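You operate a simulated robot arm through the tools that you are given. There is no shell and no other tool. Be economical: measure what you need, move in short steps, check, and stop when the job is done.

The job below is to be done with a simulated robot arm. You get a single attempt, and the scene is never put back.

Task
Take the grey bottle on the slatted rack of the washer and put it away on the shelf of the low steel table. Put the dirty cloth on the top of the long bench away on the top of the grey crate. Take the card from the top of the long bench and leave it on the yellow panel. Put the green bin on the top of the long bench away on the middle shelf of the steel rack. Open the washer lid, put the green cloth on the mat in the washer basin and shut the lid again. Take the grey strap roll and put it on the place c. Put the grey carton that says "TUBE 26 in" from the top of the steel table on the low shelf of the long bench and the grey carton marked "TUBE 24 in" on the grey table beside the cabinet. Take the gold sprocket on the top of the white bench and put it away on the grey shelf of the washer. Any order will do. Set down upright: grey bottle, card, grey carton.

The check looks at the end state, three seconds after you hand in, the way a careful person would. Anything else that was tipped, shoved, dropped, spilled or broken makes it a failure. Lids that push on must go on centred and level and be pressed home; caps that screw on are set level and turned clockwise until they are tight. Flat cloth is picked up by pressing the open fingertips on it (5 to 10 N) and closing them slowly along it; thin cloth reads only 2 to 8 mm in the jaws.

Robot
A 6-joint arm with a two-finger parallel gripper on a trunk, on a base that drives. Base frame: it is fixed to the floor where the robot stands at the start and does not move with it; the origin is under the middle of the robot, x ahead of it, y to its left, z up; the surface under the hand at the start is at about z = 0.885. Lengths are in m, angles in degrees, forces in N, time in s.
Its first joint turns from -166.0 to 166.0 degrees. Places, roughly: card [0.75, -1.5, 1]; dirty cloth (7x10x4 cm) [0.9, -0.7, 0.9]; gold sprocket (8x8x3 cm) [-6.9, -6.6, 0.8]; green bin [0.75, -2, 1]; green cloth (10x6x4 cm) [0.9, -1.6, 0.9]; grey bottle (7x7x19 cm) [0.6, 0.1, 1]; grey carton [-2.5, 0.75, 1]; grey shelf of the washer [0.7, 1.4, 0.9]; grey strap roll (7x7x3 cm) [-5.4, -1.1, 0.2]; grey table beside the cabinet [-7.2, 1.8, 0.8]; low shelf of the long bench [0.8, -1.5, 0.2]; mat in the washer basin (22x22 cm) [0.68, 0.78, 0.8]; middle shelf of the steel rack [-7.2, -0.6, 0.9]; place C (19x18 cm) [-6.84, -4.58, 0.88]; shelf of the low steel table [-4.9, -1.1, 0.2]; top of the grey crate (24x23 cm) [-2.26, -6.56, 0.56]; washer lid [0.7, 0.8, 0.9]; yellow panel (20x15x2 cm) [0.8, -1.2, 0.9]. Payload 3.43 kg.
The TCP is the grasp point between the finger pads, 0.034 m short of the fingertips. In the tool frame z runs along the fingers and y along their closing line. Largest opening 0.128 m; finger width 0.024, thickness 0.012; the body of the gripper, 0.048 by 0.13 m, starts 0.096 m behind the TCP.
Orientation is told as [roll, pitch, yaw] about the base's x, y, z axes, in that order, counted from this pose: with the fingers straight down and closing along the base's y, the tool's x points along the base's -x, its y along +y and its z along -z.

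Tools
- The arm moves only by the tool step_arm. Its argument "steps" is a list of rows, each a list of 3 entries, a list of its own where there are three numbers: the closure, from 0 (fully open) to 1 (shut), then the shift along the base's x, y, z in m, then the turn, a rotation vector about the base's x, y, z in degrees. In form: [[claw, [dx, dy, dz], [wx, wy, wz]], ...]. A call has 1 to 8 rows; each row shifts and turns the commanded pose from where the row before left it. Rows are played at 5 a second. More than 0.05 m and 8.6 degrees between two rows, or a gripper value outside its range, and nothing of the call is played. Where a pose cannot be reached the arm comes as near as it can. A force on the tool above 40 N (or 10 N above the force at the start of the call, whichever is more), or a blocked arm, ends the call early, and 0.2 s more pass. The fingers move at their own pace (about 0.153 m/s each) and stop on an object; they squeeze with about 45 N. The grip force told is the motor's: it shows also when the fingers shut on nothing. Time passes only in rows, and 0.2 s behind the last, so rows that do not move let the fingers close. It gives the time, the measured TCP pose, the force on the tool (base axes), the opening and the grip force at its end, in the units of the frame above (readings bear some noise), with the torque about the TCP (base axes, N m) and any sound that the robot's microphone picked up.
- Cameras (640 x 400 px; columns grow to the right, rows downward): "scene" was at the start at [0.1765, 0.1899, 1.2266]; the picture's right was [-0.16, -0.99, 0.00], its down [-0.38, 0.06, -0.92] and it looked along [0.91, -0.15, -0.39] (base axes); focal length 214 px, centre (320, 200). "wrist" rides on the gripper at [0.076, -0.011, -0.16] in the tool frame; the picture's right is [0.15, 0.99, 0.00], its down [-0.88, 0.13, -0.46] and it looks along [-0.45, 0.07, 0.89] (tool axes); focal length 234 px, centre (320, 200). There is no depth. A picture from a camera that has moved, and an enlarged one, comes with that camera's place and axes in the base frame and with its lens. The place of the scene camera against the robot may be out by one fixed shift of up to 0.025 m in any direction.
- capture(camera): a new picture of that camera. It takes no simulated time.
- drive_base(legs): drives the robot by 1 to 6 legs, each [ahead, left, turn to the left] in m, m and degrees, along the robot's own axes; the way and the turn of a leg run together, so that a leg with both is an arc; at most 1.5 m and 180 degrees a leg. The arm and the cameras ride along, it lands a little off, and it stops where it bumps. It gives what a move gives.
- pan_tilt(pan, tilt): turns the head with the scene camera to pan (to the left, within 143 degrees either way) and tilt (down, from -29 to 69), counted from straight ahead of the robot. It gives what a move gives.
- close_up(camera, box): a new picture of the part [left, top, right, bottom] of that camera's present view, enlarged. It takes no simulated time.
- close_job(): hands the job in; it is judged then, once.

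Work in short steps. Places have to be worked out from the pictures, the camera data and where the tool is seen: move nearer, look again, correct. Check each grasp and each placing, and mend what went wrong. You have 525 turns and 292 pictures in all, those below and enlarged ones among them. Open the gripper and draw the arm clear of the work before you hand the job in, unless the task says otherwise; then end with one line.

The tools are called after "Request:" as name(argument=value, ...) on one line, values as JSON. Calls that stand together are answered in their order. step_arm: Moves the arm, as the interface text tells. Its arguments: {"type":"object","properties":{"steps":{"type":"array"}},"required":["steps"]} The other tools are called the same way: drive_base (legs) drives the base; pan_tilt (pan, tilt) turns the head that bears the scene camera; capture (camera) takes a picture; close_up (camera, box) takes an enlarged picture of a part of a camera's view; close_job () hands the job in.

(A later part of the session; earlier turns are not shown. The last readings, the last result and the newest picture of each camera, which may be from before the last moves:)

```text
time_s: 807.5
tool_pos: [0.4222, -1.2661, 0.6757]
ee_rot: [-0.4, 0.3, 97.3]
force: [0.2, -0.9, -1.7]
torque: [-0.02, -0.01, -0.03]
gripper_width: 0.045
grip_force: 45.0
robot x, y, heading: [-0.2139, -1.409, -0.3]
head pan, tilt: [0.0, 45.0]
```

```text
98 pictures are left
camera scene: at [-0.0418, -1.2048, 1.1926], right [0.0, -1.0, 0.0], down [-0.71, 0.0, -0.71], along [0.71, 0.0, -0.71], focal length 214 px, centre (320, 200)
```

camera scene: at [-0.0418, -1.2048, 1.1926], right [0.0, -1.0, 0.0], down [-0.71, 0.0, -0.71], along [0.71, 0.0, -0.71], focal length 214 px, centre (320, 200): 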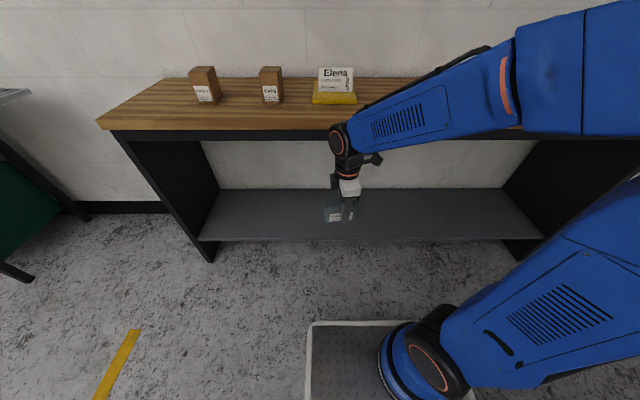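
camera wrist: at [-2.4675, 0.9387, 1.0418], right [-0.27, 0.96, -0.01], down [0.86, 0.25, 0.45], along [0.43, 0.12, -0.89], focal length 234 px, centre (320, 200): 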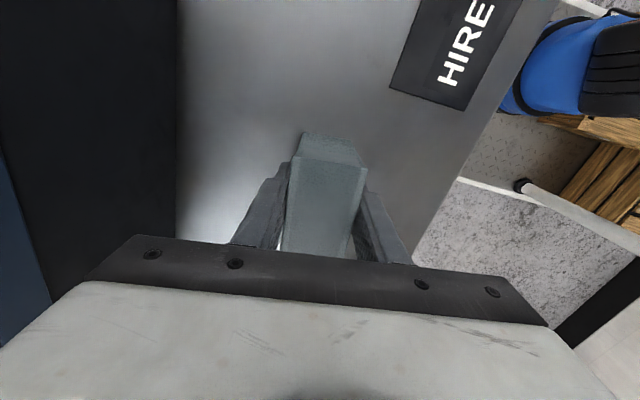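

The low shelf spans x 0.62–1.02 at z about 0.2 and is empty. I lower further outside, then reach in under the bench top.

Request:
step_arm(steps=[[1, [0, 0, -0.05], [0, 0, 0]], [1, [0, 0, -0.05], [0, 0, 0]], [1, [0, 0, -0.05], [0, 0, 0]], [1, [0, 0, -0.05], [0, 0, 0]], [1, [0, 0, -0.05], [0, 0, 0]], [1, [0, 0, -0.05], [0, 0, 0]], [1, [0, 0, -0.05], [0, 0, 0]], [1, [0, 0, -0.03], [0, 0, 0]]])

Request:
capture(camera="scene")

Request:
capture(camera="wrist")

```text
time_s: 809.3
tool_pos: [0.4216, -1.2667, 0.3044]
ee_rot: [-0.5, 0.6, 97.3]
force: [0.6, -0.3, -1.5]
torque: [-0.06, 0.02, -0.02]
gripper_width: 0.0447
grip_force: 45.2
out of reach, approached as far as the arm can: row 8
robot x, y, heading: [-0.2085, -1.4078, -0.2]
head pan, tilt: [0.0, 45.0]
```

```text
97 pictures are left
camera scene: at [-0.0416, -1.2047, 1.1926], right [0.0, -1.0, 0.0], down [-0.71, 0.0, -0.71], along [0.71, 0.0, -0.71], focal length 214 px, centre (320, 200)
```

scene: 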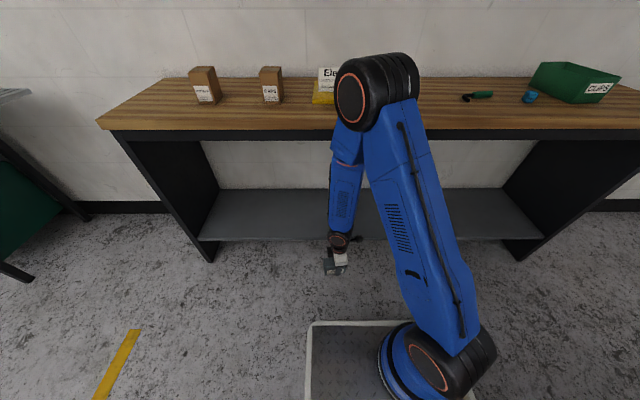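

```text
96 pictures are left
camera wrist: at [0.4405, -1.3394, 0.4645], right [-0.96, -0.27, -0.01], down [-0.24, 0.86, 0.45], along [-0.12, 0.43, -0.89], focal length 234 px, centre (320, 200)
```

wrist: 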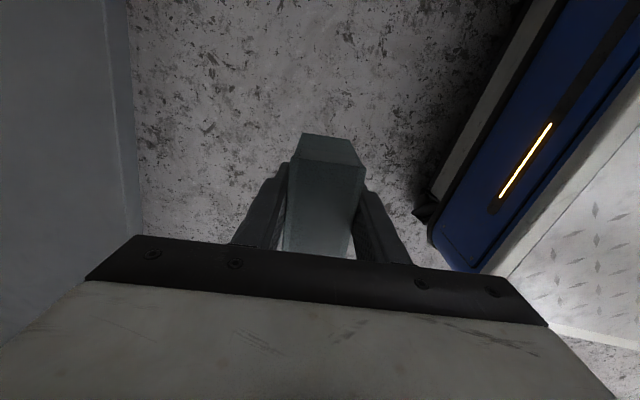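

I extend 0.33 m forward under the bench top, watching the picture.

Request:
step_arm(steps=[[1, [0.045, 0, 0], [0, 0, 0]], [1, [0.045, 0, 0], [0, 0, 0]], [1, [0.045, 0, 0], [0, 0, 0]], [1, [0.045, 0, 0], [0, 0, 0]]])

Request:
capture(camera="scene")

```text
time_s: 810.3
tool_pos: [0.6028, -1.2679, 0.3036]
ee_rot: [-0.3, 0.4, 97.3]
force: [1.4, -0.4, -1.1]
torque: [-0.01, 0.0, 0.01]
gripper_width: 0.0447
grip_force: 45.7
robot x, y, heading: [-0.2051, -1.4074, -0.3]
head pan, tilt: [0.0, 45.0]
```

```text
95 pictures are left
camera scene: at [-0.0417, -1.2046, 1.1926], right [0.0, -1.0, 0.0], down [-0.71, 0.0, -0.71], along [0.71, 0.0, -0.71], focal length 214 px, centre (320, 200)
```

scene: 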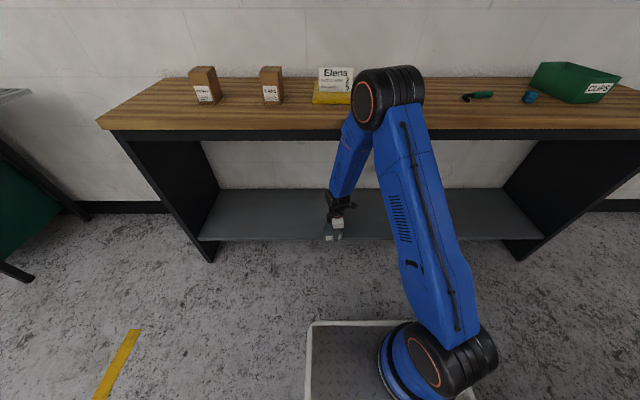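

To keep the forearm clear of the bench's front edge, I back the base 0.1 m and place the carton just inside the shelf's front edge.

Request:
drive_base(legs=[[-0.1, 0, 0]])

Request:
step_arm(steps=[[1, [0.045, 0, 0], [0, 0, 0]], [1, [0.045, 0, 0], [0, 0, 0]], [1, [0.04, 0, 0], [0, 0, 0]], [1, [0.03, 0, 0], [0, 0, 0]]])

Request:
capture(camera="wrist")

Request:
capture(camera="scene")

```text
time_s: 811.4
tool_pos: [0.5022, -1.2655, 0.3031]
ee_rot: [-0.5, 0.4, 97.3]
force: [0.6, -0.2, -1.7]
torque: [-0.03, 0.02, 0.01]
gripper_width: 0.0446
grip_force: 44.9
robot x, y, heading: [-0.3067, -1.4084, -0.2]
head pan, tilt: [0.0, 45.0]
```

```text
time_s: 812.4
tool_pos: [0.6637, -1.2668, 0.3034]
ee_rot: [-0.3, 0.4, 97.2]
force: [-0.3, 0.2, -1.5]
torque: [-0.04, 0.0, 0.02]
gripper_width: 0.0446
grip_force: 44.8
robot x, y, heading: [-0.309, -1.4067, -0.4]
head pan, tilt: [0.0, 45.0]
```

```text
94 pictures are left
camera wrist: at [0.6817, -1.3391, 0.4643], right [-0.96, -0.27, -0.01], down [-0.24, 0.86, 0.45], along [-0.12, 0.43, -0.89], focal length 234 px, centre (320, 200)
```

wrist: 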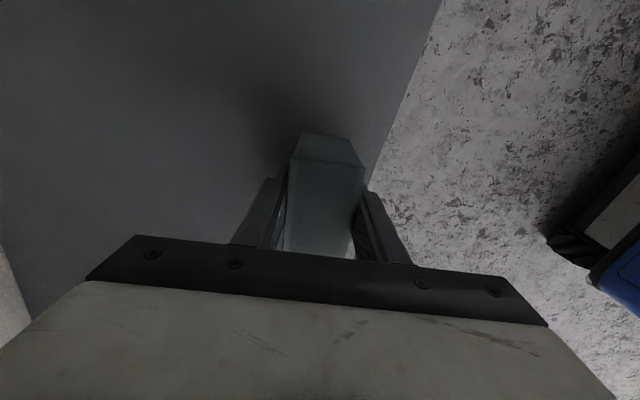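

```text
93 pictures are left
camera scene: at [-0.1415, -1.2042, 1.1926], right [0.0, -1.0, 0.0], down [-0.71, 0.0, -0.71], along [0.71, 0.0, -0.71], focal length 214 px, centre (320, 200)
```

scene: 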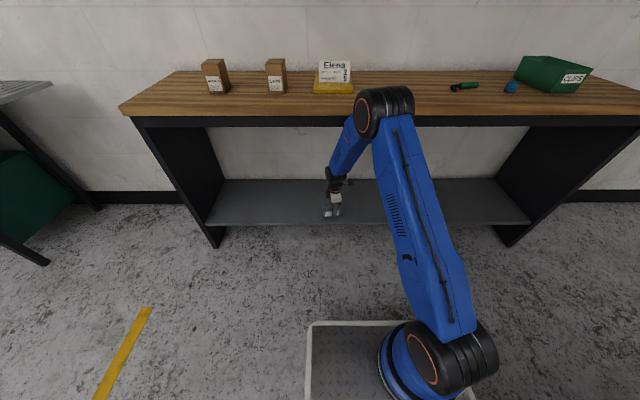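

The shelf's front edge is at x = 0.594, so the carton at 0.664 is well on it. I lower to contact.

Request:
step_arm(steps=[[1, [0, 0, -0.03], [0, 0, 0]], [1, [0, 0, -0.015], [0, 0, 0]], [1, [0, 0, -0.008], [0, 0, 0]], [1, [0, 0, -0.005], [0, 0, 0]], [1, [0, 0, -0.004], [0, 0, 0]], [1, [0, 0, -0.003], [0, 0, 0]], [1, [0, 0, 0], [0, 0, 0]]])

```text
time_s: 812.8
tool_pos: [0.6642, -1.2666, 0.2835]
ee_rot: [-0.4, 0.4, 97.4]
force: [-7.6, -2.6, 19.3]
torque: [-0.27, 0.74, 0.06]
gripper_width: 0.0443
grip_force: 44.9
robot x, y, heading: [-0.3096, -1.4066, -0.2]
head pan, tilt: [0.0, 45.0]
stopped in row 1: the force on the tool passed its limit at 142 N (the readings are from after the stop); the commanded pose is now the measured one
```

Contact already at 0.2835 (shelf at about 0.243). I check the carton, then release.

Request:
capture(camera="wrist")

Request:
step_arm(steps=[[1, [0, 0, 0], [0, 0, 0]], [0.6, [0, 0, 0.001], [0, 0, 0]], [0.4, [0, 0, 0], [0, 0, 0]], [0.4, [0, 0, 0], [0, 0, 0]]])

Request:
capture(camera="wrist")

```text
92 pictures are left
camera wrist: at [0.6814, -1.3395, 0.4451], right [-0.96, -0.27, -0.01], down [-0.24, 0.86, 0.45], along [-0.12, 0.43, -0.89], focal length 234 px, centre (320, 200)
```

wrist: 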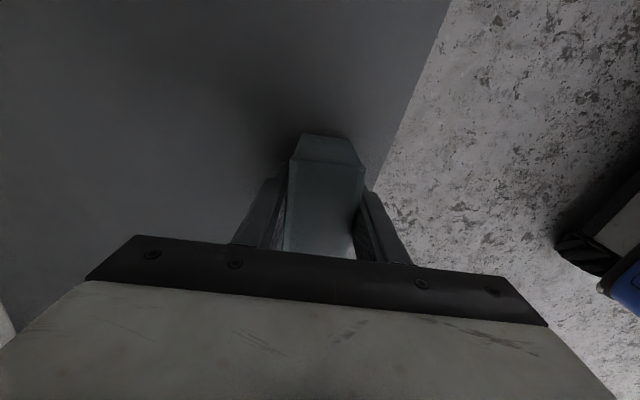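

```text
time_s: 813.8
tool_pos: [0.6633, -1.2667, 0.2839]
ee_rot: [-0.4, 0.4, 97.3]
force: [-0.3, 1.0, -0.4]
torque: [0.0, -0.01, -0.01]
gripper_width: 0.0769
grip_force: 0.0
robot x, y, heading: [-0.3118, -1.4087, -0.1]
head pan, tilt: [0.0, 45.0]
```

```text
91 pictures are left
camera wrist: at [0.6817, -1.3394, 0.4448], right [-0.96, -0.27, -0.01], down [-0.24, 0.86, 0.45], along [-0.12, 0.43, -0.89], focal length 234 px, centre (320, 200)
```

wrist: 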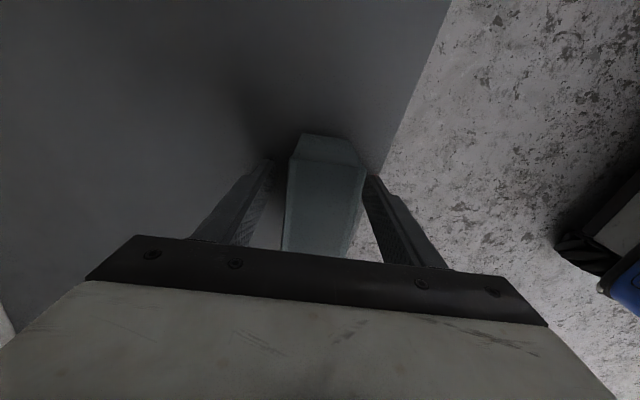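

The carton stands free. I slide the hand out sideways along the carton's long axis rather than raising the arm toward the bench edge, then withdraw.

Request:
step_arm(steps=[[0.4, [0, 0, 0.015], [0, 0, 0]], [0.4, [0.003, -0.025, 0], [0, 0, 0]], [0.4, [0.003, -0.025, 0], [0, 0, 0]], [0.4, [0.004, -0.03, 0], [0, 0, 0]], [0.4, [0.001, -0.02, 0], [0, 0, 0]]])

Request:
capture(camera="wrist")

```text
time_s: 815.0
tool_pos: [0.6746, -1.3664, 0.2998]
ee_rot: [-0.3, 0.4, 97.3]
force: [-0.2, -0.2, -0.7]
torque: [0.01, 0.02, 0.02]
gripper_width: 0.0768
grip_force: 0.0
robot x, y, heading: [-0.3101, -1.4112, -0.2]
head pan, tilt: [0.0, 45.0]
```

```text
90 pictures are left
camera wrist: at [0.6931, -1.4394, 0.4597], right [-0.96, -0.27, -0.01], down [-0.25, 0.86, 0.45], along [-0.12, 0.43, -0.89], focal length 234 px, centre (320, 200)
```

wrist: 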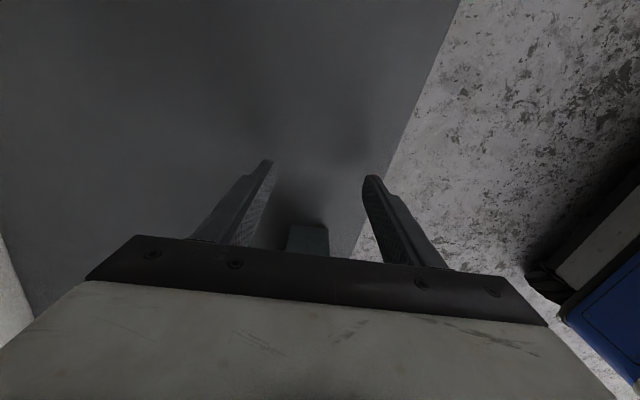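

Clear of the carton. I pull the arm straight back out and raise it.

Request:
step_arm(steps=[[0.4, [0, -0.01, 0], [0, 0, 0]], [0.4, [-0.045, 0, 0], [0, 0, 0]], [0.4, [-0.045, 0, 0], [0, 0, 0]], [0.4, [-0.045, 0, 0], [0, 0, 0]], [0.4, [-0.045, 0, 0], [0, 0, 0]], [0.4, [-0.03, 0, 0.03], [0, 0, 0]], [0.4, [0, 0, 0.05], [0, 0, 0]], [0.4, [0, 0, 0.05], [0, 0, 0]]])

Request:
drive_base(legs=[[-0.1, 0, 0]])

Request:
step_arm(steps=[[0.4, [0, 0, 0.05], [0, 0, 0]], [0.4, [0, 0, 0.05], [0, 0, 0]], [0.4, [0, 0, 0.05], [0, 0, 0]], [0.4, [0, 0, 0.05], [0, 0, 0]], [0.4, [0, 0, 0.05], [0, 0, 0]], [0.4, [0, 0, 0.05], [0, 0, 0]], [0.4, [0.03, 0, 0.04], [0, 0, 0]], [0.4, [0.03, 0, 0.04], [0, 0, 0]]])

Request:
capture(camera="scene")

```text
time_s: 816.8
tool_pos: [0.4641, -1.3771, 0.429]
ee_rot: [-0.4, 0.5, 97.2]
force: [0.0, 0.5, -0.1]
torque: [0.02, 0.01, -0.02]
gripper_width: 0.0772
grip_force: 0.2
robot x, y, heading: [-0.3045, -1.4043, -0.4]
head pan, tilt: [0.0, 45.0]
```

```text
time_s: 818.0
tool_pos: [0.365, -1.3772, 0.4296]
ee_rot: [-0.4, 0.4, 97.3]
force: [0.8, 0.6, -0.4]
torque: [0.03, -0.02, 0.03]
gripper_width: 0.0768
grip_force: 0.2
robot x, y, heading: [-0.4084, -1.4109, -0.1]
head pan, tilt: [0.0, 45.0]
```

```text
time_s: 819.8
tool_pos: [0.4251, -1.3765, 0.8084]
ee_rot: [-0.4, 0.3, 97.3]
force: [0.1, 0.4, 0.0]
torque: [-0.02, -0.01, 0.02]
gripper_width: 0.0768
grip_force: 0.1
robot x, y, heading: [-0.4086, -1.4064, -0.2]
head pan, tilt: [0.0, 45.0]
```

```text
89 pictures are left
camera scene: at [-0.2411, -1.2039, 1.1926], right [0.0, -1.0, 0.0], down [-0.71, 0.0, -0.71], along [0.71, 0.0, -0.71], focal length 214 px, centre (320, 200)
```

scene: 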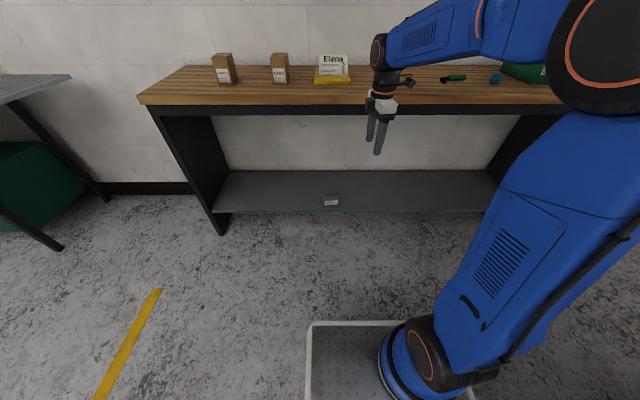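

The carton stands on the low shelf. Next the green bin: I raise the hand and move to (−0.05, −1.68), keeping clear of the dark cabinet.

Request:
step_arm(steps=[[0.2, [0, 0, 0.05], [0, 0, 0]], [0.1, [0, 0, 0.05], [0, 0, 0]], [0, [0, 0, 0.05], [0, 0, 0]], [0, [0, 0, 0.05], [0, 0, 0]], [0, [0, 0, 0.05], [0, 0, 0]], [0, [0, 0, 0.02], [0, 0, 0]]])

Request:
drive_base(legs=[[0.34, 0, 0.2], [0, -0.27, 0]])

Request:
pan_tilt(pan=-30, tilt=35)

Request:
capture(camera="scene")

Request:
capture(camera="wrist")

```text
time_s: 821.2
tool_pos: [0.4265, -1.3764, 1.0788]
ee_rot: [-0.3, 0.4, 97.2]
force: [0.4, -0.9, -0.2]
torque: [0.02, -0.01, 0.01]
gripper_width: 0.1282
grip_force: 0.1
robot x, y, heading: [-0.4056, -1.4074, -0.3]
head pan, tilt: [0.0, 45.0]
```

```text
time_s: 824.9
tool_pos: [0.7629, -1.6444, 1.0779]
ee_rot: [-0.4, 0.3, 97.3]
force: [0.2, -0.7, -0.4]
torque: [0.01, -0.01, -0.02]
gripper_width: 0.1281
grip_force: 0.1
robot x, y, heading: [-0.0727, -1.6764, -0.1]
head pan, tilt: [0.0, 45.0]
```

```text
time_s: 825.9
tool_pos: [0.7625, -1.6442, 1.079]
ee_rot: [-0.4, 0.3, 97.4]
force: [0.0, 0.6, -0.9]
torque: [-0.01, 0.0, 0.0]
gripper_width: 0.1279
grip_force: 0.2
robot x, y, heading: [-0.0679, -1.6773, -0.3]
head pan, tilt: [-30.0, 35.0]
```

```text
88 pictures are left
camera scene: at [0.0913, -1.5155, 1.2074], right [-0.5, -0.87, 0.0], down [-0.5, 0.29, -0.82], along [0.71, -0.41, -0.57], focal length 214 px, centre (320, 200)
```

scene: 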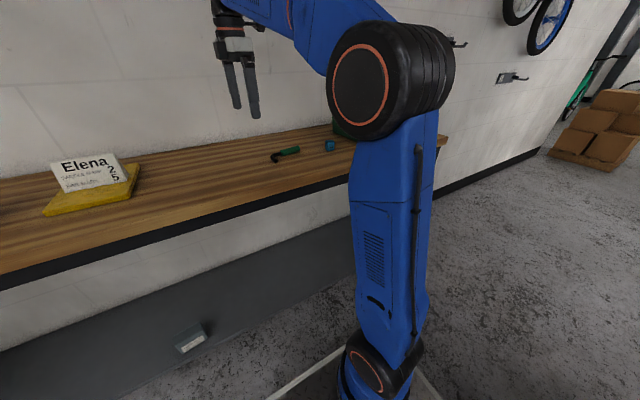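

```text
87 pictures are left
camera wrist: at [0.7805, -1.7163, 1.2397], right [-0.96, -0.27, -0.01], down [-0.25, 0.86, 0.45], along [-0.12, 0.43, -0.89], focal length 234 px, centre (320, 200)
```

wrist: 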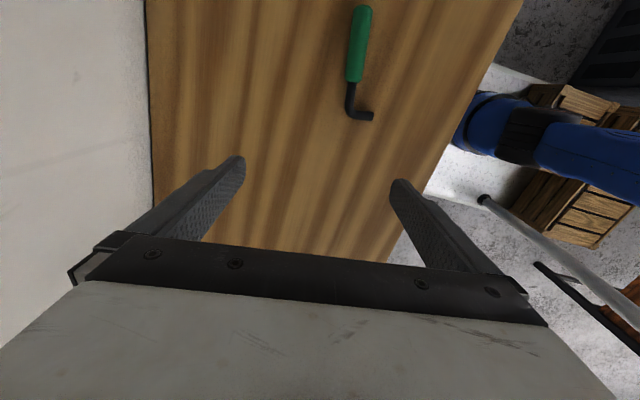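

I move the hand right to look at the bin from above.

Request:
step_arm(steps=[[0, [0, -0.048, 0], [0, 0, 0]], [0, [0, -0.048, 0], [0, 0, 0]], [0, [0, -0.048, 0], [0, 0, 0]], [0, [0, -0.048, 0], [0, 0, 0]], [0, [0, -0.048, 0], [0, 0, 0]], [0, [0, -0.048, 0], [0, 0, 0]], [0, [0, -0.048, 0], [0, 0, 0]], [0, [0, -0.048, 0], [0, 0, 0]]])

Request:
capture(camera="wrist")

```text
time_s: 827.7
tool_pos: [0.7626, -2.0278, 1.0796]
ee_rot: [-0.4, 0.6, 97.4]
force: [-0.7, -0.5, 0.5]
torque: [-0.04, -0.06, 0.01]
gripper_width: 0.1279
grip_force: 0.1
robot x, y, heading: [-0.0682, -1.6784, -0.2]
head pan, tilt: [-30.0, 35.0]
```

```text
86 pictures are left
camera wrist: at [0.7804, -2.0991, 1.2393], right [-0.96, -0.27, -0.01], down [-0.25, 0.86, 0.45], along [-0.12, 0.43, -0.89], focal length 234 px, centre (320, 200)
```

wrist: 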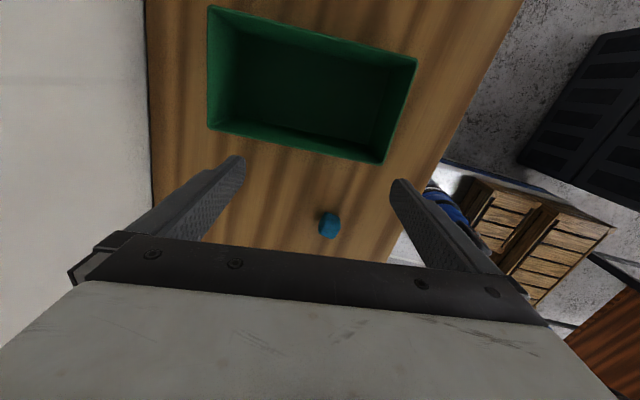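

The bin is empty, about 20 × 11 cm, long side along x, centre (0.79,-2.085). I'll grip it across its width from the near end with the hand tilted forward, so it can go into the rack; first I turn the wrist.

Request:
step_arm(steps=[[0, [-0.02, 0, 0], [0, 0, 8.5]], [0, [-0.02, 0, 0], [0, 0, 8.5]], [0, [-0.02, 0, 0], [0, 0, 8.5]], [0, [-0.02, 0, 0], [0, 0, 8.5]], [0, [-0.02, 0, 0], [0, 0, 8.5]], [0, [-0.02, 0, 0], [0, 0, 8.5]], [0, [-0.02, 0, 0], [0, 0, 8.5]], [0, [-0.02, 0, 0], [0, 0, 8.5]]])

Request:
step_arm(steps=[[0, [0, 0, 0], [0, 0, 8.5]], [0, [0, 0, 0], [0, 0, 6]], [0, [-0.01, -0.01, 0.01], [0, -8.3, 0]], [0, [-0.01, -0.01, 0.01], [0, -8.3, 0]], [0, [-0.01, -0.01, 0.01], [0, -8.3, 0]], [0, [-0.01, -0.01, 0.01], [0, -8.3, 0]], [0, [0, -0.01, 0], [0, -8.3, 0]], [0, [0, -0.01, 0], [0, -8.3, 0]]])

Request:
capture(camera="wrist")

```text
time_s: 829.5
tool_pos: [0.6744, -1.8277, 1.0734]
ee_rot: [0.3, 0.6, 162.8]
force: [0.9, -0.3, -0.5]
torque: [0.0, 0.03, 0.01]
gripper_width: 0.1279
grip_force: 0.0
out of reach, approached as far as the arm can: row 6, 7, 8
robot x, y, heading: [-0.0704, -1.6748, -0.2]
head pan, tilt: [-30.0, 35.0]
```

```text
time_s: 831.3
tool_pos: [0.6325, -1.7211, 1.1099]
ee_rot: [-0.4, 50.5, 179.6]
force: [-1.1, 0.8, 0.0]
torque: [-0.02, -0.02, 0.01]
gripper_width: 0.128
grip_force: 0.1
out of reach, approached as far as the arm can: row 1, 2, 3, 4, 5, 6, 7, 8
robot x, y, heading: [-0.0709, -1.6743, 0.0]
head pan, tilt: [-30.0, 35.0]
```

```text
85 pictures are left
camera wrist: at [0.5561, -1.7101, 1.2705], right [0.09, -0.99, 0.11], down [-0.91, -0.13, -0.39], along [0.4, -0.06, -0.92], focal length 234 px, centre (320, 200)
```

wrist: 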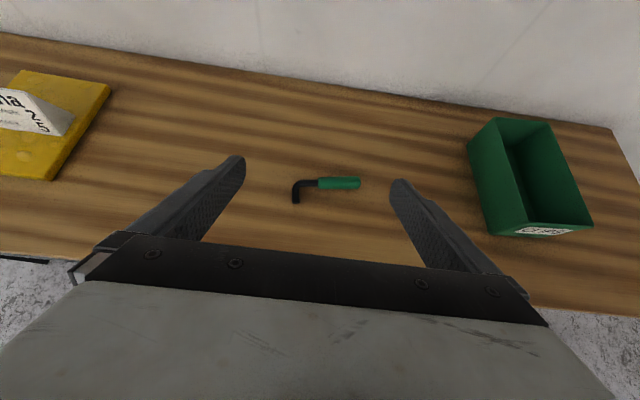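

Yaw 180 is not reachable that far to the right. I turn the wrist the other way (yaw 0) instead: first back to vertical, then rotate.

Request:
step_arm(steps=[[0, [0, 0, 0], [0, 8.4, 0]], [0, [0, 0, 0], [0, 8.4, 0]], [0, [0, 0, 0], [0, 8.4, 0]], [0, [0, 0, 0], [0, 8.4, 0]], [0, [0, 0, 0], [0, 8.4, 0]], [0, [0, 0, 0], [0, 8.4, 0]], [0, [0, 0, 0], [0, 0, -8.5]], [0, [0, 0, 0], [0, 0, -8.5]]])

Request:
step_arm(steps=[[0, [0, 0, 0], [0, 0, -8.5]], [0, [0, 0, 0], [0, 0, -8.5]], [0, [0, 0, 0], [0, 0, -8.5]], [0, [0, 0, 0], [0, 0, -8.5]], [0, [0, 0, 0], [0, 0, -8.5]], [0, [0, 0, 0], [0, 0, -8.5]], [0, [0, 0, 0], [0, 0, -8.5]], [0, [0, 0, 0], [0, 0, -8.5]]])

Request:
step_arm(steps=[[0, [0, 0, 0], [0, 0, -8.5]], [0, [0, 0, 0], [0, 0, -8.5]], [0, [0, 0, 0], [0, 0, -8.5]], [0, [0, 0, 0], [0, 0, -8.5]], [0, [0, 0, 0], [0, 0, -8.5]], [0, [0, 0, 0], [0, 0, -8.5]], [0, [0, 0, 0], [0, 0, -8.5]], [0, [0, 0, 0], [0, 0, -8.5]]])

Request:
step_arm(steps=[[0, [0, -0.04, 0], [0, 0, -7]], [0, [0, -0.045, 0], [0, 0, 0]], [0, [0, -0.045, 0], [0, 0, 0]], [0, [0, -0.045, 0], [0, 0, 0]], [0, [0, -0.045, 0], [0, 0, 0]], [0, [0, -0.045, 0], [0, 0, 0]], [0, [0, -0.045, 0], [0, 0, 0]], [0, [0, -0.045, 0], [0, 0, 0]]])

```text
time_s: 833.1
tool_pos: [0.6293, -1.6955, 1.1092]
ee_rot: [-0.4, -0.3, 162.9]
force: [-0.4, -0.9, 0.3]
torque: [0.01, 0.0, 0.0]
gripper_width: 0.1279
grip_force: 0.1
out of reach, approached as far as the arm can: row 1, 2, 3, 4, 5
robot x, y, heading: [-0.0687, -1.6797, -0.2]
head pan, tilt: [-30.0, 35.0]
```

```text
time_s: 834.9
tool_pos: [0.631, -1.6955, 1.1098]
ee_rot: [-0.4, -0.2, 94.7]
force: [-0.1, -0.4, -0.4]
torque: [0.0, -0.01, 0.0]
gripper_width: 0.1281
grip_force: 0.0
robot x, y, heading: [-0.0726, -1.6738, -0.1]
head pan, tilt: [-30.0, 35.0]
```

```text
time_s: 836.7
tool_pos: [0.6292, -1.6961, 1.1088]
ee_rot: [-0.4, -0.3, 26.6]
force: [-1.3, 0.1, -0.1]
torque: [-0.02, -0.01, 0.0]
gripper_width: 0.1279
grip_force: 0.1
robot x, y, heading: [-0.0671, -1.6729, -0.1]
head pan, tilt: [-30.0, 35.0]
```

```text
time_s: 838.5
tool_pos: [0.6292, -2.0489, 1.1098]
ee_rot: [-0.3, -0.1, 20.0]
force: [-1.2, 0.3, 0.2]
torque: [-0.05, -0.06, -0.01]
gripper_width: 0.1278
grip_force: 0.0
robot x, y, heading: [-0.0692, -1.6768, -0.1]
head pan, tilt: [-30.0, 35.0]
```

That works. I finish the rotation to about yaw 4° and pitch the hand forward.

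Request:
step_arm(steps=[[0, [-0.02, -0.02, 0], [0, 0, -8]], [0, [-0.02, -0.015, 0], [0, 0, -7.5]], [0, [-0.01, 0, 0], [0, -8.3, 0]], [0, [-0.01, 0, 0], [0, -8.3, 0]], [0, [-0.01, 0, 0], [0, -8.3, 0]], [0, [0, 0, 0], [0, -8.3, 0]], [0, [0, 0, 0], [0, -8.3, 0]], [0, [0, 0, 0], [0, -8.3, 0]]])

Request:
capture(camera="wrist")

Request:
capture(camera="scene")

```text
time_s: 840.3
tool_pos: [0.5585, -2.085, 1.1092]
ee_rot: [-5.6, -49.9, 6.7]
force: [0.7, 0.8, -0.5]
torque: [-0.02, 0.02, 0.01]
gripper_width: 0.128
grip_force: 0.1
robot x, y, heading: [-0.0735, -1.6788, -0.1]
head pan, tilt: [-30.0, 35.0]
```

```text
84 pictures are left
camera wrist: at [0.3868, -2.1006, 1.155], right [-0.14, 0.98, -0.17], down [0.21, 0.2, 0.96], along [0.97, 0.09, -0.23], focal length 234 px, centre (320, 200)
```

wrist: 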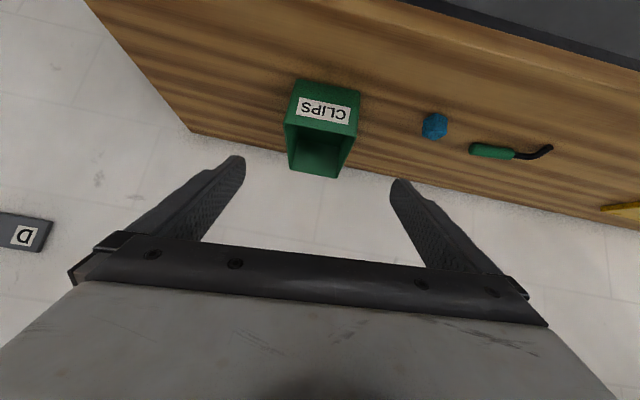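

```text
83 pictures are left
camera scene: at [0.0913, -1.5156, 1.2074], right [-0.5, -0.86, 0.0], down [-0.5, 0.29, -0.82], along [0.71, -0.41, -0.57], focal length 214 px, centre (320, 200)
```

scene: 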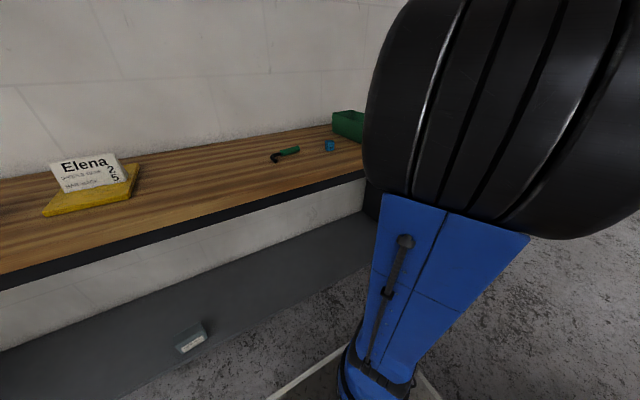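

The hand is in line with the bin along its own axis. I fix a small roll and yaw error and advance along the tool direction.

Request:
step_arm(steps=[[0, [0, 0, 0], [3.4, 0, 2]], [0, [0.035, 0, -0.0295], [0, 0, 0]], [0, [0.035, 0, -0.0295], [0, 0, 0]], [0, [0.035, 0, -0.0295], [0, 0, 0]]])

Request:
capture(camera="wrist")

```text
time_s: 841.3
tool_pos: [0.6645, -2.0843, 1.0207]
ee_rot: [-0.3, -50.0, 4.8]
force: [0.2, 1.0, 0.0]
torque: [-0.01, 0.0, -0.02]
gripper_width: 0.1282
grip_force: 0.1
robot x, y, heading: [-0.0662, -1.6772, -0.2]
head pan, tilt: [-30.0, 35.0]
```

```text
82 pictures are left
camera wrist: at [0.4923, -2.1086, 1.0648], right [-0.17, 0.98, -0.12], down [0.2, 0.15, 0.97], along [0.96, 0.14, -0.23], focal length 234 px, centre (320, 200)
```

wrist: 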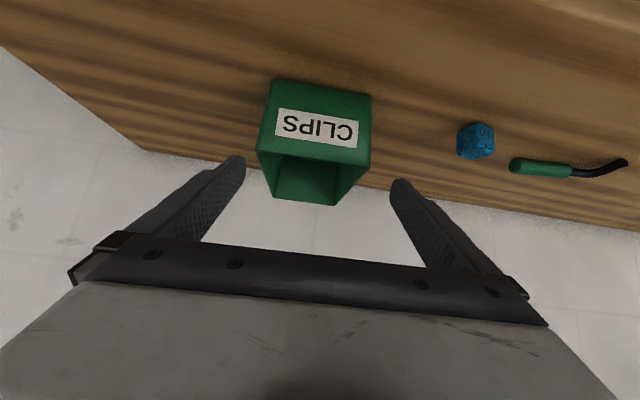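

Well centred. I go in the rest of the way and stop before closing.

Request:
step_arm(steps=[[0, [0.03, 0, -0.025], [0, 0, 0]], [0, [0.03, 0, -0.025], [0, 0, 0]], [0, [0.025, 0.001, -0.02], [0, 0, 0]], [0, [0, 0, 0], [0, 0, 0]]])

Request:
capture(camera="wrist")

```text
time_s: 842.3
tool_pos: [0.7489, -2.0835, 0.9498]
ee_rot: [-0.4, -50.1, 4.7]
force: [0.2, -0.2, -0.3]
torque: [-0.01, 0.0, 0.0]
gripper_width: 0.1281
grip_force: 0.2
robot x, y, heading: [-0.0745, -1.6753, -0.3]
head pan, tilt: [-30.0, 35.0]
```

```text
81 pictures are left
camera wrist: at [0.5771, -2.1083, 0.9941], right [-0.17, 0.98, -0.12], down [0.2, 0.15, 0.97], along [0.96, 0.14, -0.23], focal length 234 px, centre (320, 200)
```

wrist: 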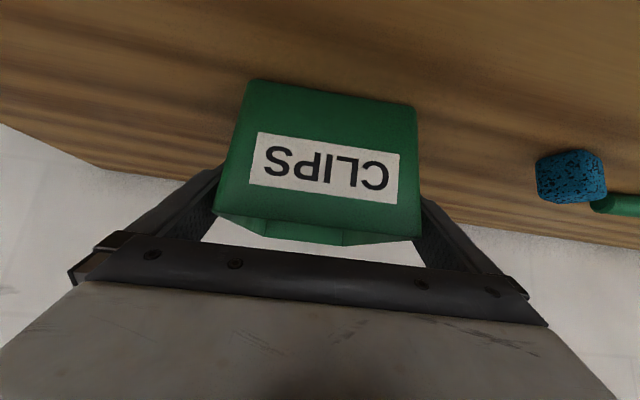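

The fingers straddle the bin. I close.

Request:
step_arm(steps=[[0.1, [0, 0, 0], [0, 0, 0]], [0.25, [0, 0, 0], [0, 0, 0]], [0.6, [0, 0, 0], [0, 0, 0]], [1, [0, 0, 0], [0, 0, 0]], [1, [0, 0, 0], [0, 0, 0]]])

Request:
step_arm(steps=[[1, [0, 0, 0.02], [0, 0, 0]], [1, [0, 0, 0.03], [0, 0, 0]], [1, [0, 0, 0], [0, 0, 0]]])

Request:
capture(camera="wrist")

Request:
capture(camera="scene")

```text
time_s: 843.5
tool_pos: [0.7481, -2.0842, 0.9485]
ee_rot: [-0.3, -50.1, 4.6]
force: [-0.5, -0.8, -0.1]
torque: [-0.07, -0.07, -0.03]
gripper_width: 0.1102
grip_force: 45.2
robot x, y, heading: [-0.0696, -1.674, -0.3]
head pan, tilt: [-30.0, 35.0]
```

```text
time_s: 844.3
tool_pos: [0.749, -2.0834, 1.0009]
ee_rot: [-0.3, -50.1, 4.7]
force: [-0.6, 0.6, -1.6]
torque: [0.02, 0.06, -0.02]
gripper_width: 0.11
grip_force: 45.4
robot x, y, heading: [-0.0697, -1.6726, 0.1]
head pan, tilt: [-30.0, 35.0]
```

```text
80 pictures are left
camera wrist: at [0.5781, -2.1077, 1.0451], right [-0.17, 0.98, -0.12], down [0.2, 0.15, 0.97], along [0.96, 0.14, -0.23], focal length 234 px, centre (320, 200)
```

wrist: 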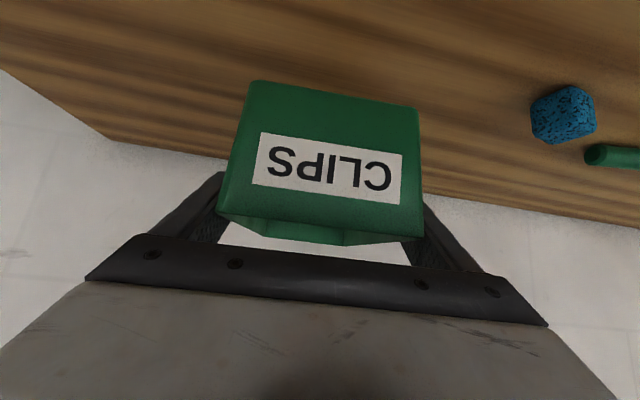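

```text
79 pictures are left
camera scene: at [0.0913, -1.5156, 1.2074], right [-0.5, -0.86, 0.0], down [-0.5, 0.29, -0.82], along [0.71, -0.41, -0.57], focal length 214 px, centre (320, 200)
```

scene: 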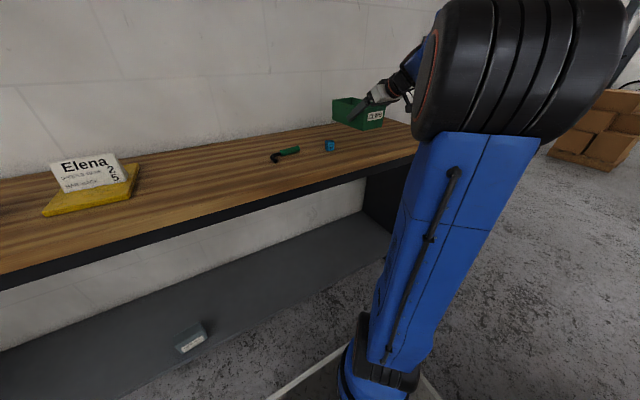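

The bin is lifted and level. I raise it a bit more, swing the hand to the robot's front and draw in.

Request:
step_arm(steps=[[1, [0, 0, 0.04], [0, 0, 0]], [1, [0, 0, 0.03], [0, 0, 0]], [1, [-0.03, 0.03, 0], [0, 0, 0]], [1, [-0.03, 0.035, 0], [0, 0, 0]], [1, [-0.03, 0.035, 0], [0, 0, 0]], [1, [-0.03, 0.035, 0], [0, 0, 0]], [1, [0, 0.045, 0], [0, 0, 0]], [1, [0, 0.045, 0], [0, 0, 0]]])

Request:
step_arm(steps=[[1, [0, 0.045, 0], [0, 0, 0]], [1, [0, 0.045, 0], [0, 0, 0]], [1, [0, 0.045, 0], [0, 0, 0]]])

Request:
capture(camera="scene")

```text
time_s: 846.1
tool_pos: [0.6286, -1.8592, 1.0715]
ee_rot: [-0.2, -50.2, 4.5]
force: [0.8, -0.3, -1.8]
torque: [0.03, 0.02, 0.03]
gripper_width: 0.1099
grip_force: 44.2
robot x, y, heading: [-0.0725, -1.6789, -0.1]
head pan, tilt: [-30.0, 35.0]
```

```text
time_s: 846.9
tool_pos: [0.6293, -1.725, 1.073]
ee_rot: [-0.2, -50.0, 4.7]
force: [0.0, -1.0, -1.0]
torque: [0.01, 0.07, 0.0]
gripper_width: 0.11
grip_force: 44.3
robot x, y, heading: [-0.0719, -1.678, -0.3]
head pan, tilt: [-30.0, 35.0]
```

```text
78 pictures are left
camera scene: at [0.0913, -1.5156, 1.2074], right [-0.5, -0.86, 0.0], down [-0.5, 0.29, -0.82], along [0.71, -0.41, -0.57], focal length 214 px, centre (320, 200)
```

scene: 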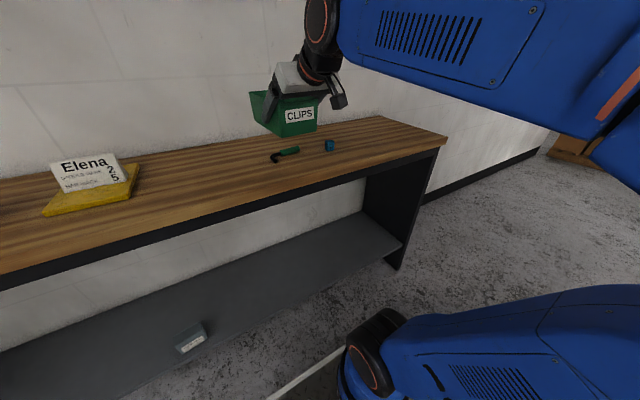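

I back 0.3 m away from the bench, sidestep north, turn around and drive west to the rack.

Request:
drive_base(legs=[[-0.3, 0, 0], [0, 1.35, 0], [0, 0, 180]])

Request:
drive_base(legs=[[1.4, 0, 0], [1.4, 0, 0], [1.4, 0, 0], [1.2, 0, 0]])

Request:
pan_tilt(pan=0, tilt=10)

Request:
capture(camera="scene")

```text
time_s: 862.5
tool_pos: [-1.0701, -0.2829, 1.0717]
ee_rot: [-0.3, -50.0, -176.2]
force: [-0.3, 0.4, -1.5]
torque: [0.02, -0.05, -0.04]
gripper_width: 0.1095
grip_force: 45.2
robot x, y, heading: [-0.3719, -0.3421, 179.0]
head pan, tilt: [-30.0, 35.0]
```

```text
time_s: 888.3
tool_pos: [-6.4526, -0.2252, 1.071]
ee_rot: [-0.4, -50.0, -175.5]
force: [-0.5, 0.2, -1.4]
torque: [0.0, -0.07, 0.04]
gripper_width: 0.1096
grip_force: 44.8
robot x, y, heading: [-5.7549, -0.2787, 179.7]
head pan, tilt: [-30.0, 35.0]
```

```text
time_s: 889.2
tool_pos: [-6.4527, -0.2251, 1.0722]
ee_rot: [-0.3, -50.1, -175.5]
force: [0.0, 0.0, -1.4]
torque: [-0.03, -0.09, 0.01]
gripper_width: 0.1094
grip_force: 45.5
robot x, y, heading: [-5.7562, -0.277, 179.7]
head pan, tilt: [0.0, 10.0]
```

```text
77 pictures are left
camera scene: at [-5.9239, -0.511, 1.2475], right [0.01, 1.0, 0.0], down [0.17, 0.0, -0.98], along [-0.98, 0.01, -0.17], focal length 214 px, centre (320, 200)
```

scene: 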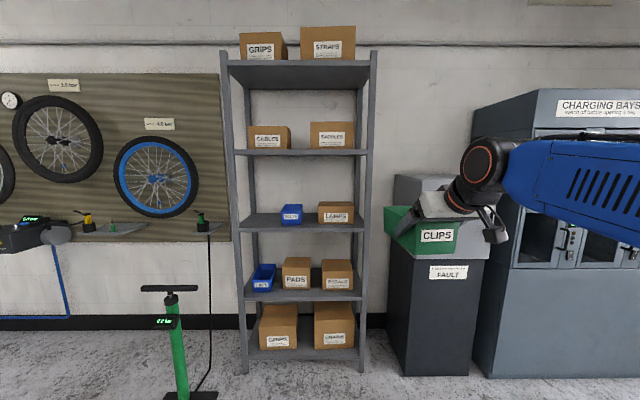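

Request:
close_up(camera="scene", box=[220, 150, 390, 260])

```text
3.64 times, centred on (305, 205) of scene
camera zoom: at [-5.9239, -0.511, 1.2475], right [0.01, 1.0, 0.0], down [0.17, 0.0, -0.98], along [-0.98, 0.01, -0.17], focal length 780 px, centre (374, 182)
```

zoom: 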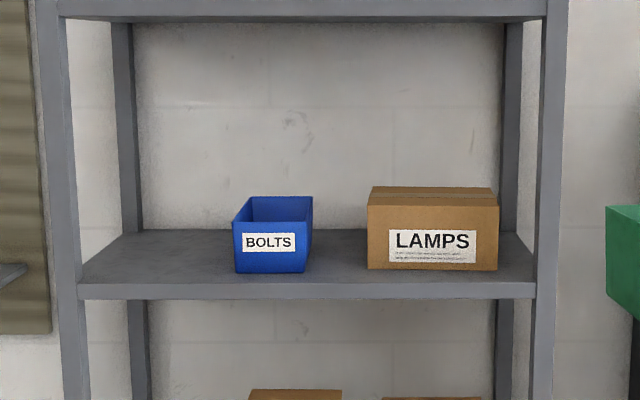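

The middle shelf is free at its left, between the post (y = -0.89) and the BOLTS bin (y = -0.70). I line up at y = -0.795.

Request:
drive_base(legs=[[0, 0.57, 0.3], [0.3, 0, 0]])

Request:
capture(camera="wrist")

Request:
capture(camera="scene")

```text
time_s: 892.0
tool_pos: [-6.4644, -0.7016, 1.0707]
ee_rot: [-0.3, -50.0, -170.0]
force: [0.8, -0.1, -1.6]
torque: [0.0, -0.06, 0.01]
gripper_width: 0.1092
grip_force: 45.3
robot x, y, heading: [-5.7639, -0.6871, -174.8]
head pan, tilt: [0.0, 10.0]
stopped in leg 1: the robot was blocked; the commanded pose is now the measured one
```

```text
75 pictures are left
camera wrist: at [-6.2994, -0.6607, 1.1157], right [0.26, -0.96, -0.11], down [-0.19, -0.17, 0.97], along [-0.95, -0.23, -0.23], focal length 234 px, centre (320, 200)
```

wrist: 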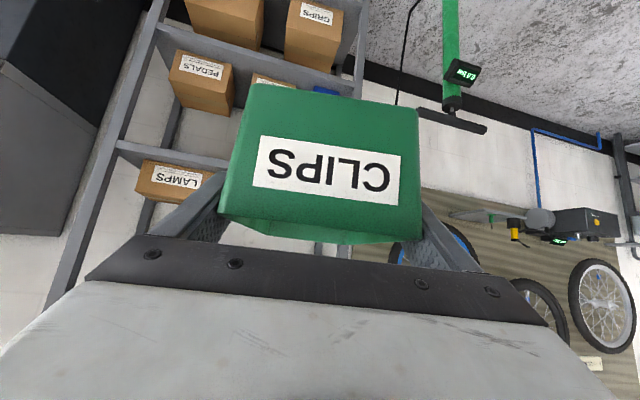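

```text
74 pictures are left
camera scene: at [-5.9109, -0.9349, 1.2476], right [-0.09, 1.0, 0.0], down [0.17, 0.02, -0.98], along [-0.98, -0.09, -0.17], focal length 214 px, centre (320, 200)
```

scene: 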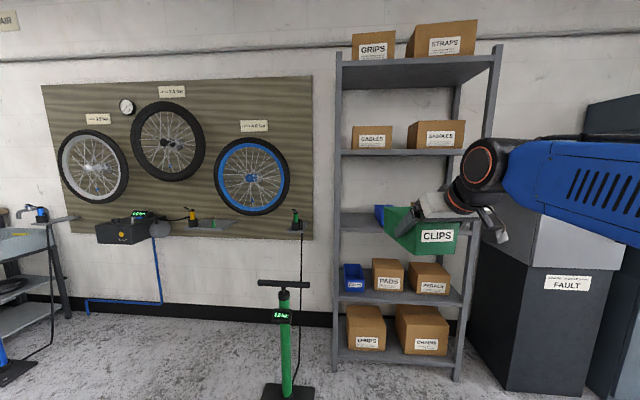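

The base's rear touched the low table's end. I move away to the right and check the low table.

Request:
drive_base(legs=[[0.05, -0.15, 0]])

Request:
pan_tilt(pan=140, tilt=40)

Request:
capture(camera="scene")

```text
time_s: 893.4
tool_pos: [-6.5278, -0.5579, 1.0718]
ee_rot: [-0.3, -50.0, -169.9]
force: [-0.8, 0.1, -1.3]
torque: [0.0, -0.08, -0.01]
gripper_width: 0.1097
grip_force: 44.6
robot x, y, heading: [-5.8265, -0.5386, -175.0]
head pan, tilt: [0.0, 10.0]
```

```text
time_s: 895.6
tool_pos: [-6.5283, -0.5566, 1.0711]
ee_rot: [-0.2, -50.0, -170.0]
force: [-0.1, -0.4, -1.4]
torque: [-0.01, -0.1, 0.02]
gripper_width: 0.1096
grip_force: 44.9
robot x, y, heading: [-5.8232, -0.5373, -174.8]
head pan, tilt: [140.0, 40.0]
```

```text
73 pictures are left
camera scene: at [-5.812, -0.8304, 1.1999], right [-0.57, -0.82, 0.0], down [-0.53, 0.37, -0.77], along [0.63, -0.44, -0.64], focal length 214 px, centre (320, 200)
```

scene: 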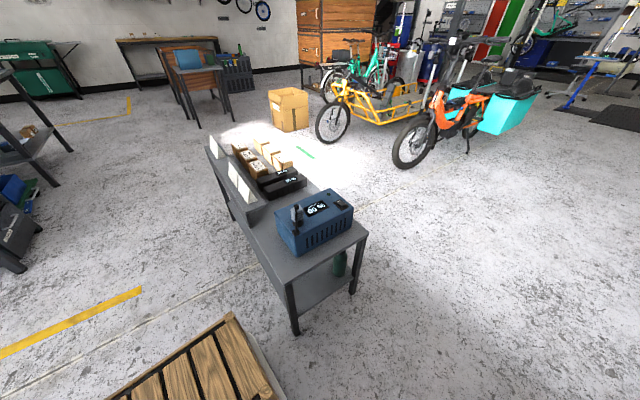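

The table and its contents are unmoved. I straighten, go forward 0.3 m to clear the table, and then sidestep left.

Request:
drive_base(legs=[[0, 0, -5.2], [0.28, 0, 0], [0, 0.3, 0]])

Request:
pan_tilt(pan=0, tilt=20)

Request:
capture(camera="scene")

Request:
capture(camera="wrist")

```text
time_s: 899.7
tool_pos: [-6.8049, -0.7935, 1.0713]
ee_rot: [-0.4, -50.0, -175.2]
force: [-0.6, 0.2, -1.6]
torque: [-0.01, -0.04, -0.01]
gripper_width: 0.1096
grip_force: 44.8
robot x, y, heading: [-6.1051, -0.8421, 179.8]
head pan, tilt: [140.0, 40.0]
```

```text
time_s: 901.9
tool_pos: [-6.8054, -0.7928, 1.0708]
ee_rot: [-0.3, -50.0, -175.3]
force: [0.5, -0.4, -1.3]
torque: [0.01, -0.09, -0.01]
gripper_width: 0.1096
grip_force: 44.8
robot x, y, heading: [-6.1017, -0.8455, 180.2]
head pan, tilt: [0.0, 20.0]
```

```text
72 pictures are left
camera scene: at [-6.274, -1.0765, 1.2313], right [0.0, 1.0, 0.0], down [0.34, 0.0, -0.94], along [-0.94, 0.0, -0.34], focal length 214 px, centre (320, 200)
```

scene: 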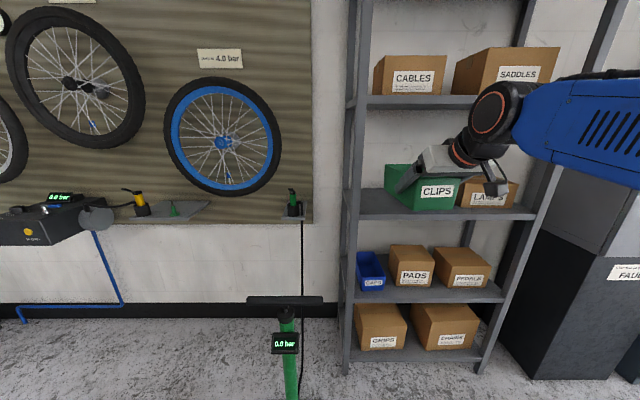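

```text
71 pictures are left
camera wrist: at [-6.6369, -0.7681, 1.1159], right [0.17, -0.98, -0.12], down [-0.2, -0.15, 0.97], along [-0.96, -0.14, -0.23], focal length 234 px, centre (320, 200)
```

wrist: 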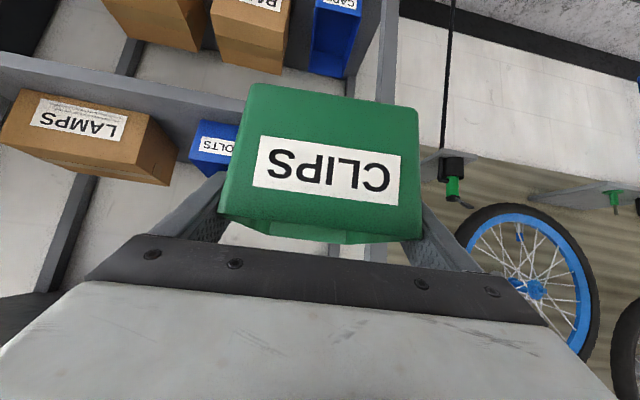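

I square the hand to the rack, lower a little and drive 0.2 m forward with the bin above shelf level.

Request:
step_arm(steps=[[1, [0, -0.004, -0.02], [0, 0, -2.4]], [1, [0, -0.003, -0.015], [0, 0, -2.4]]])

Request:
drive_base(legs=[[0.14, 0, 0]])

Request:
capture(camera="wrist")

Request:
capture(camera="scene")

```text
time_s: 902.5
tool_pos: [-6.8047, -0.7997, 1.0363]
ee_rot: [-0.2, -50.1, 179.9]
force: [-0.5, 0.1, -0.6]
torque: [-0.03, -0.04, -0.02]
gripper_width: 0.1094
grip_force: 45.1
robot x, y, heading: [-6.1073, -0.8436, 179.8]
head pan, tilt: [0.0, 20.0]
```

```text
time_s: 903.9
tool_pos: [-6.9431, -0.801, 1.0369]
ee_rot: [-0.3, -50.0, -179.9]
force: [-0.4, 0.4, -1.7]
torque: [-0.01, -0.03, 0.02]
gripper_width: 0.1096
grip_force: 44.5
robot x, y, heading: [-6.2457, -0.8407, 180.0]
head pan, tilt: [0.0, 20.0]
```

```text
70 pictures are left
camera wrist: at [-6.7743, -0.7901, 1.081], right [0.09, -0.99, -0.12], down [-0.22, -0.13, 0.97], along [-0.97, -0.06, -0.23], focal length 234 px, centre (320, 200)
```

wrist: 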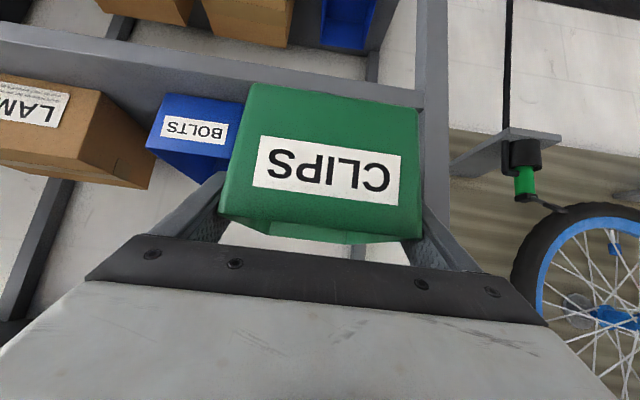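

```text
69 pictures are left
camera scene: at [-6.4126, -1.0766, 1.2313], right [0.0, 1.0, 0.0], down [0.34, 0.0, -0.94], along [-0.94, 0.0, -0.34], focal length 214 px, centre (320, 200)
```

scene: 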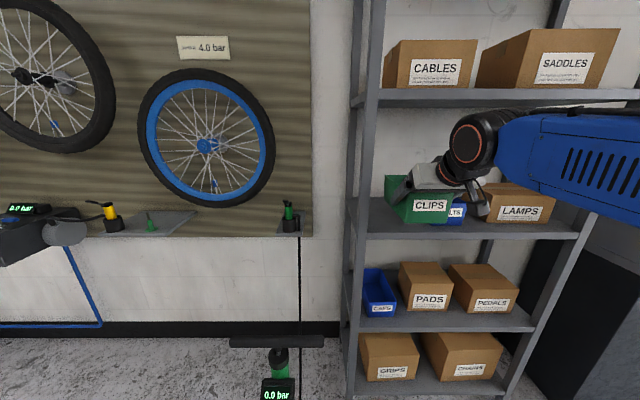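

Clearances hold on both sides. I extend the arm in to x = -7.08.

Request:
step_arm(steps=[[1, [-0.035, 0, -0.005], [0, 0, 0]], [1, [-0.035, 0, -0.005], [0, 0, 0]], [1, [-0.035, 0, -0.005], [0, 0, 0]], [1, [-0.03, 0, 0], [0, 0, 0]]])

Request:
capture(camera="wrist")

Request:
close_up(camera="scene", box=[340, 90, 560, 260])

```text
time_s: 904.9
tool_pos: [-7.0791, -0.8023, 1.0216]
ee_rot: [-0.2, -50.1, -180.0]
force: [0.4, 0.0, -1.0]
torque: [0.02, -0.07, -0.01]
gripper_width: 0.1096
grip_force: 45.1
robot x, y, heading: [-6.2441, -0.8395, 179.8]
head pan, tilt: [0.0, 20.0]
```

```text
68 pictures are left
camera wrist: at [-6.9097, -0.791, 1.0661], right [0.09, -0.99, -0.12], down [-0.22, -0.13, 0.97], along [-0.97, -0.06, -0.23], focal length 234 px, centre (320, 200)
```

wrist: 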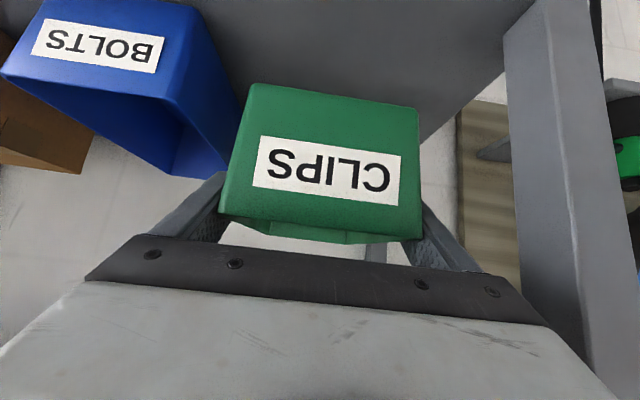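

```text
2.35 times, centred on (450, 175) of scene
camera zoom: at [-6.4123, -1.0766, 1.2313], right [0.0, 1.0, 0.0], down [0.34, 0.0, -0.94], along [-0.94, 0.0, -0.34], focal length 505 px, centre (14, 259)
```

zoom: 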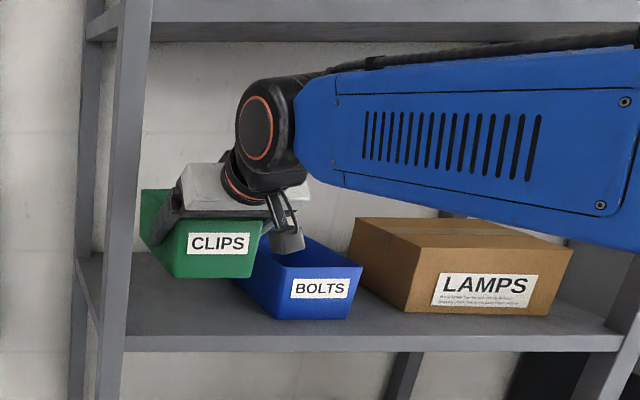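

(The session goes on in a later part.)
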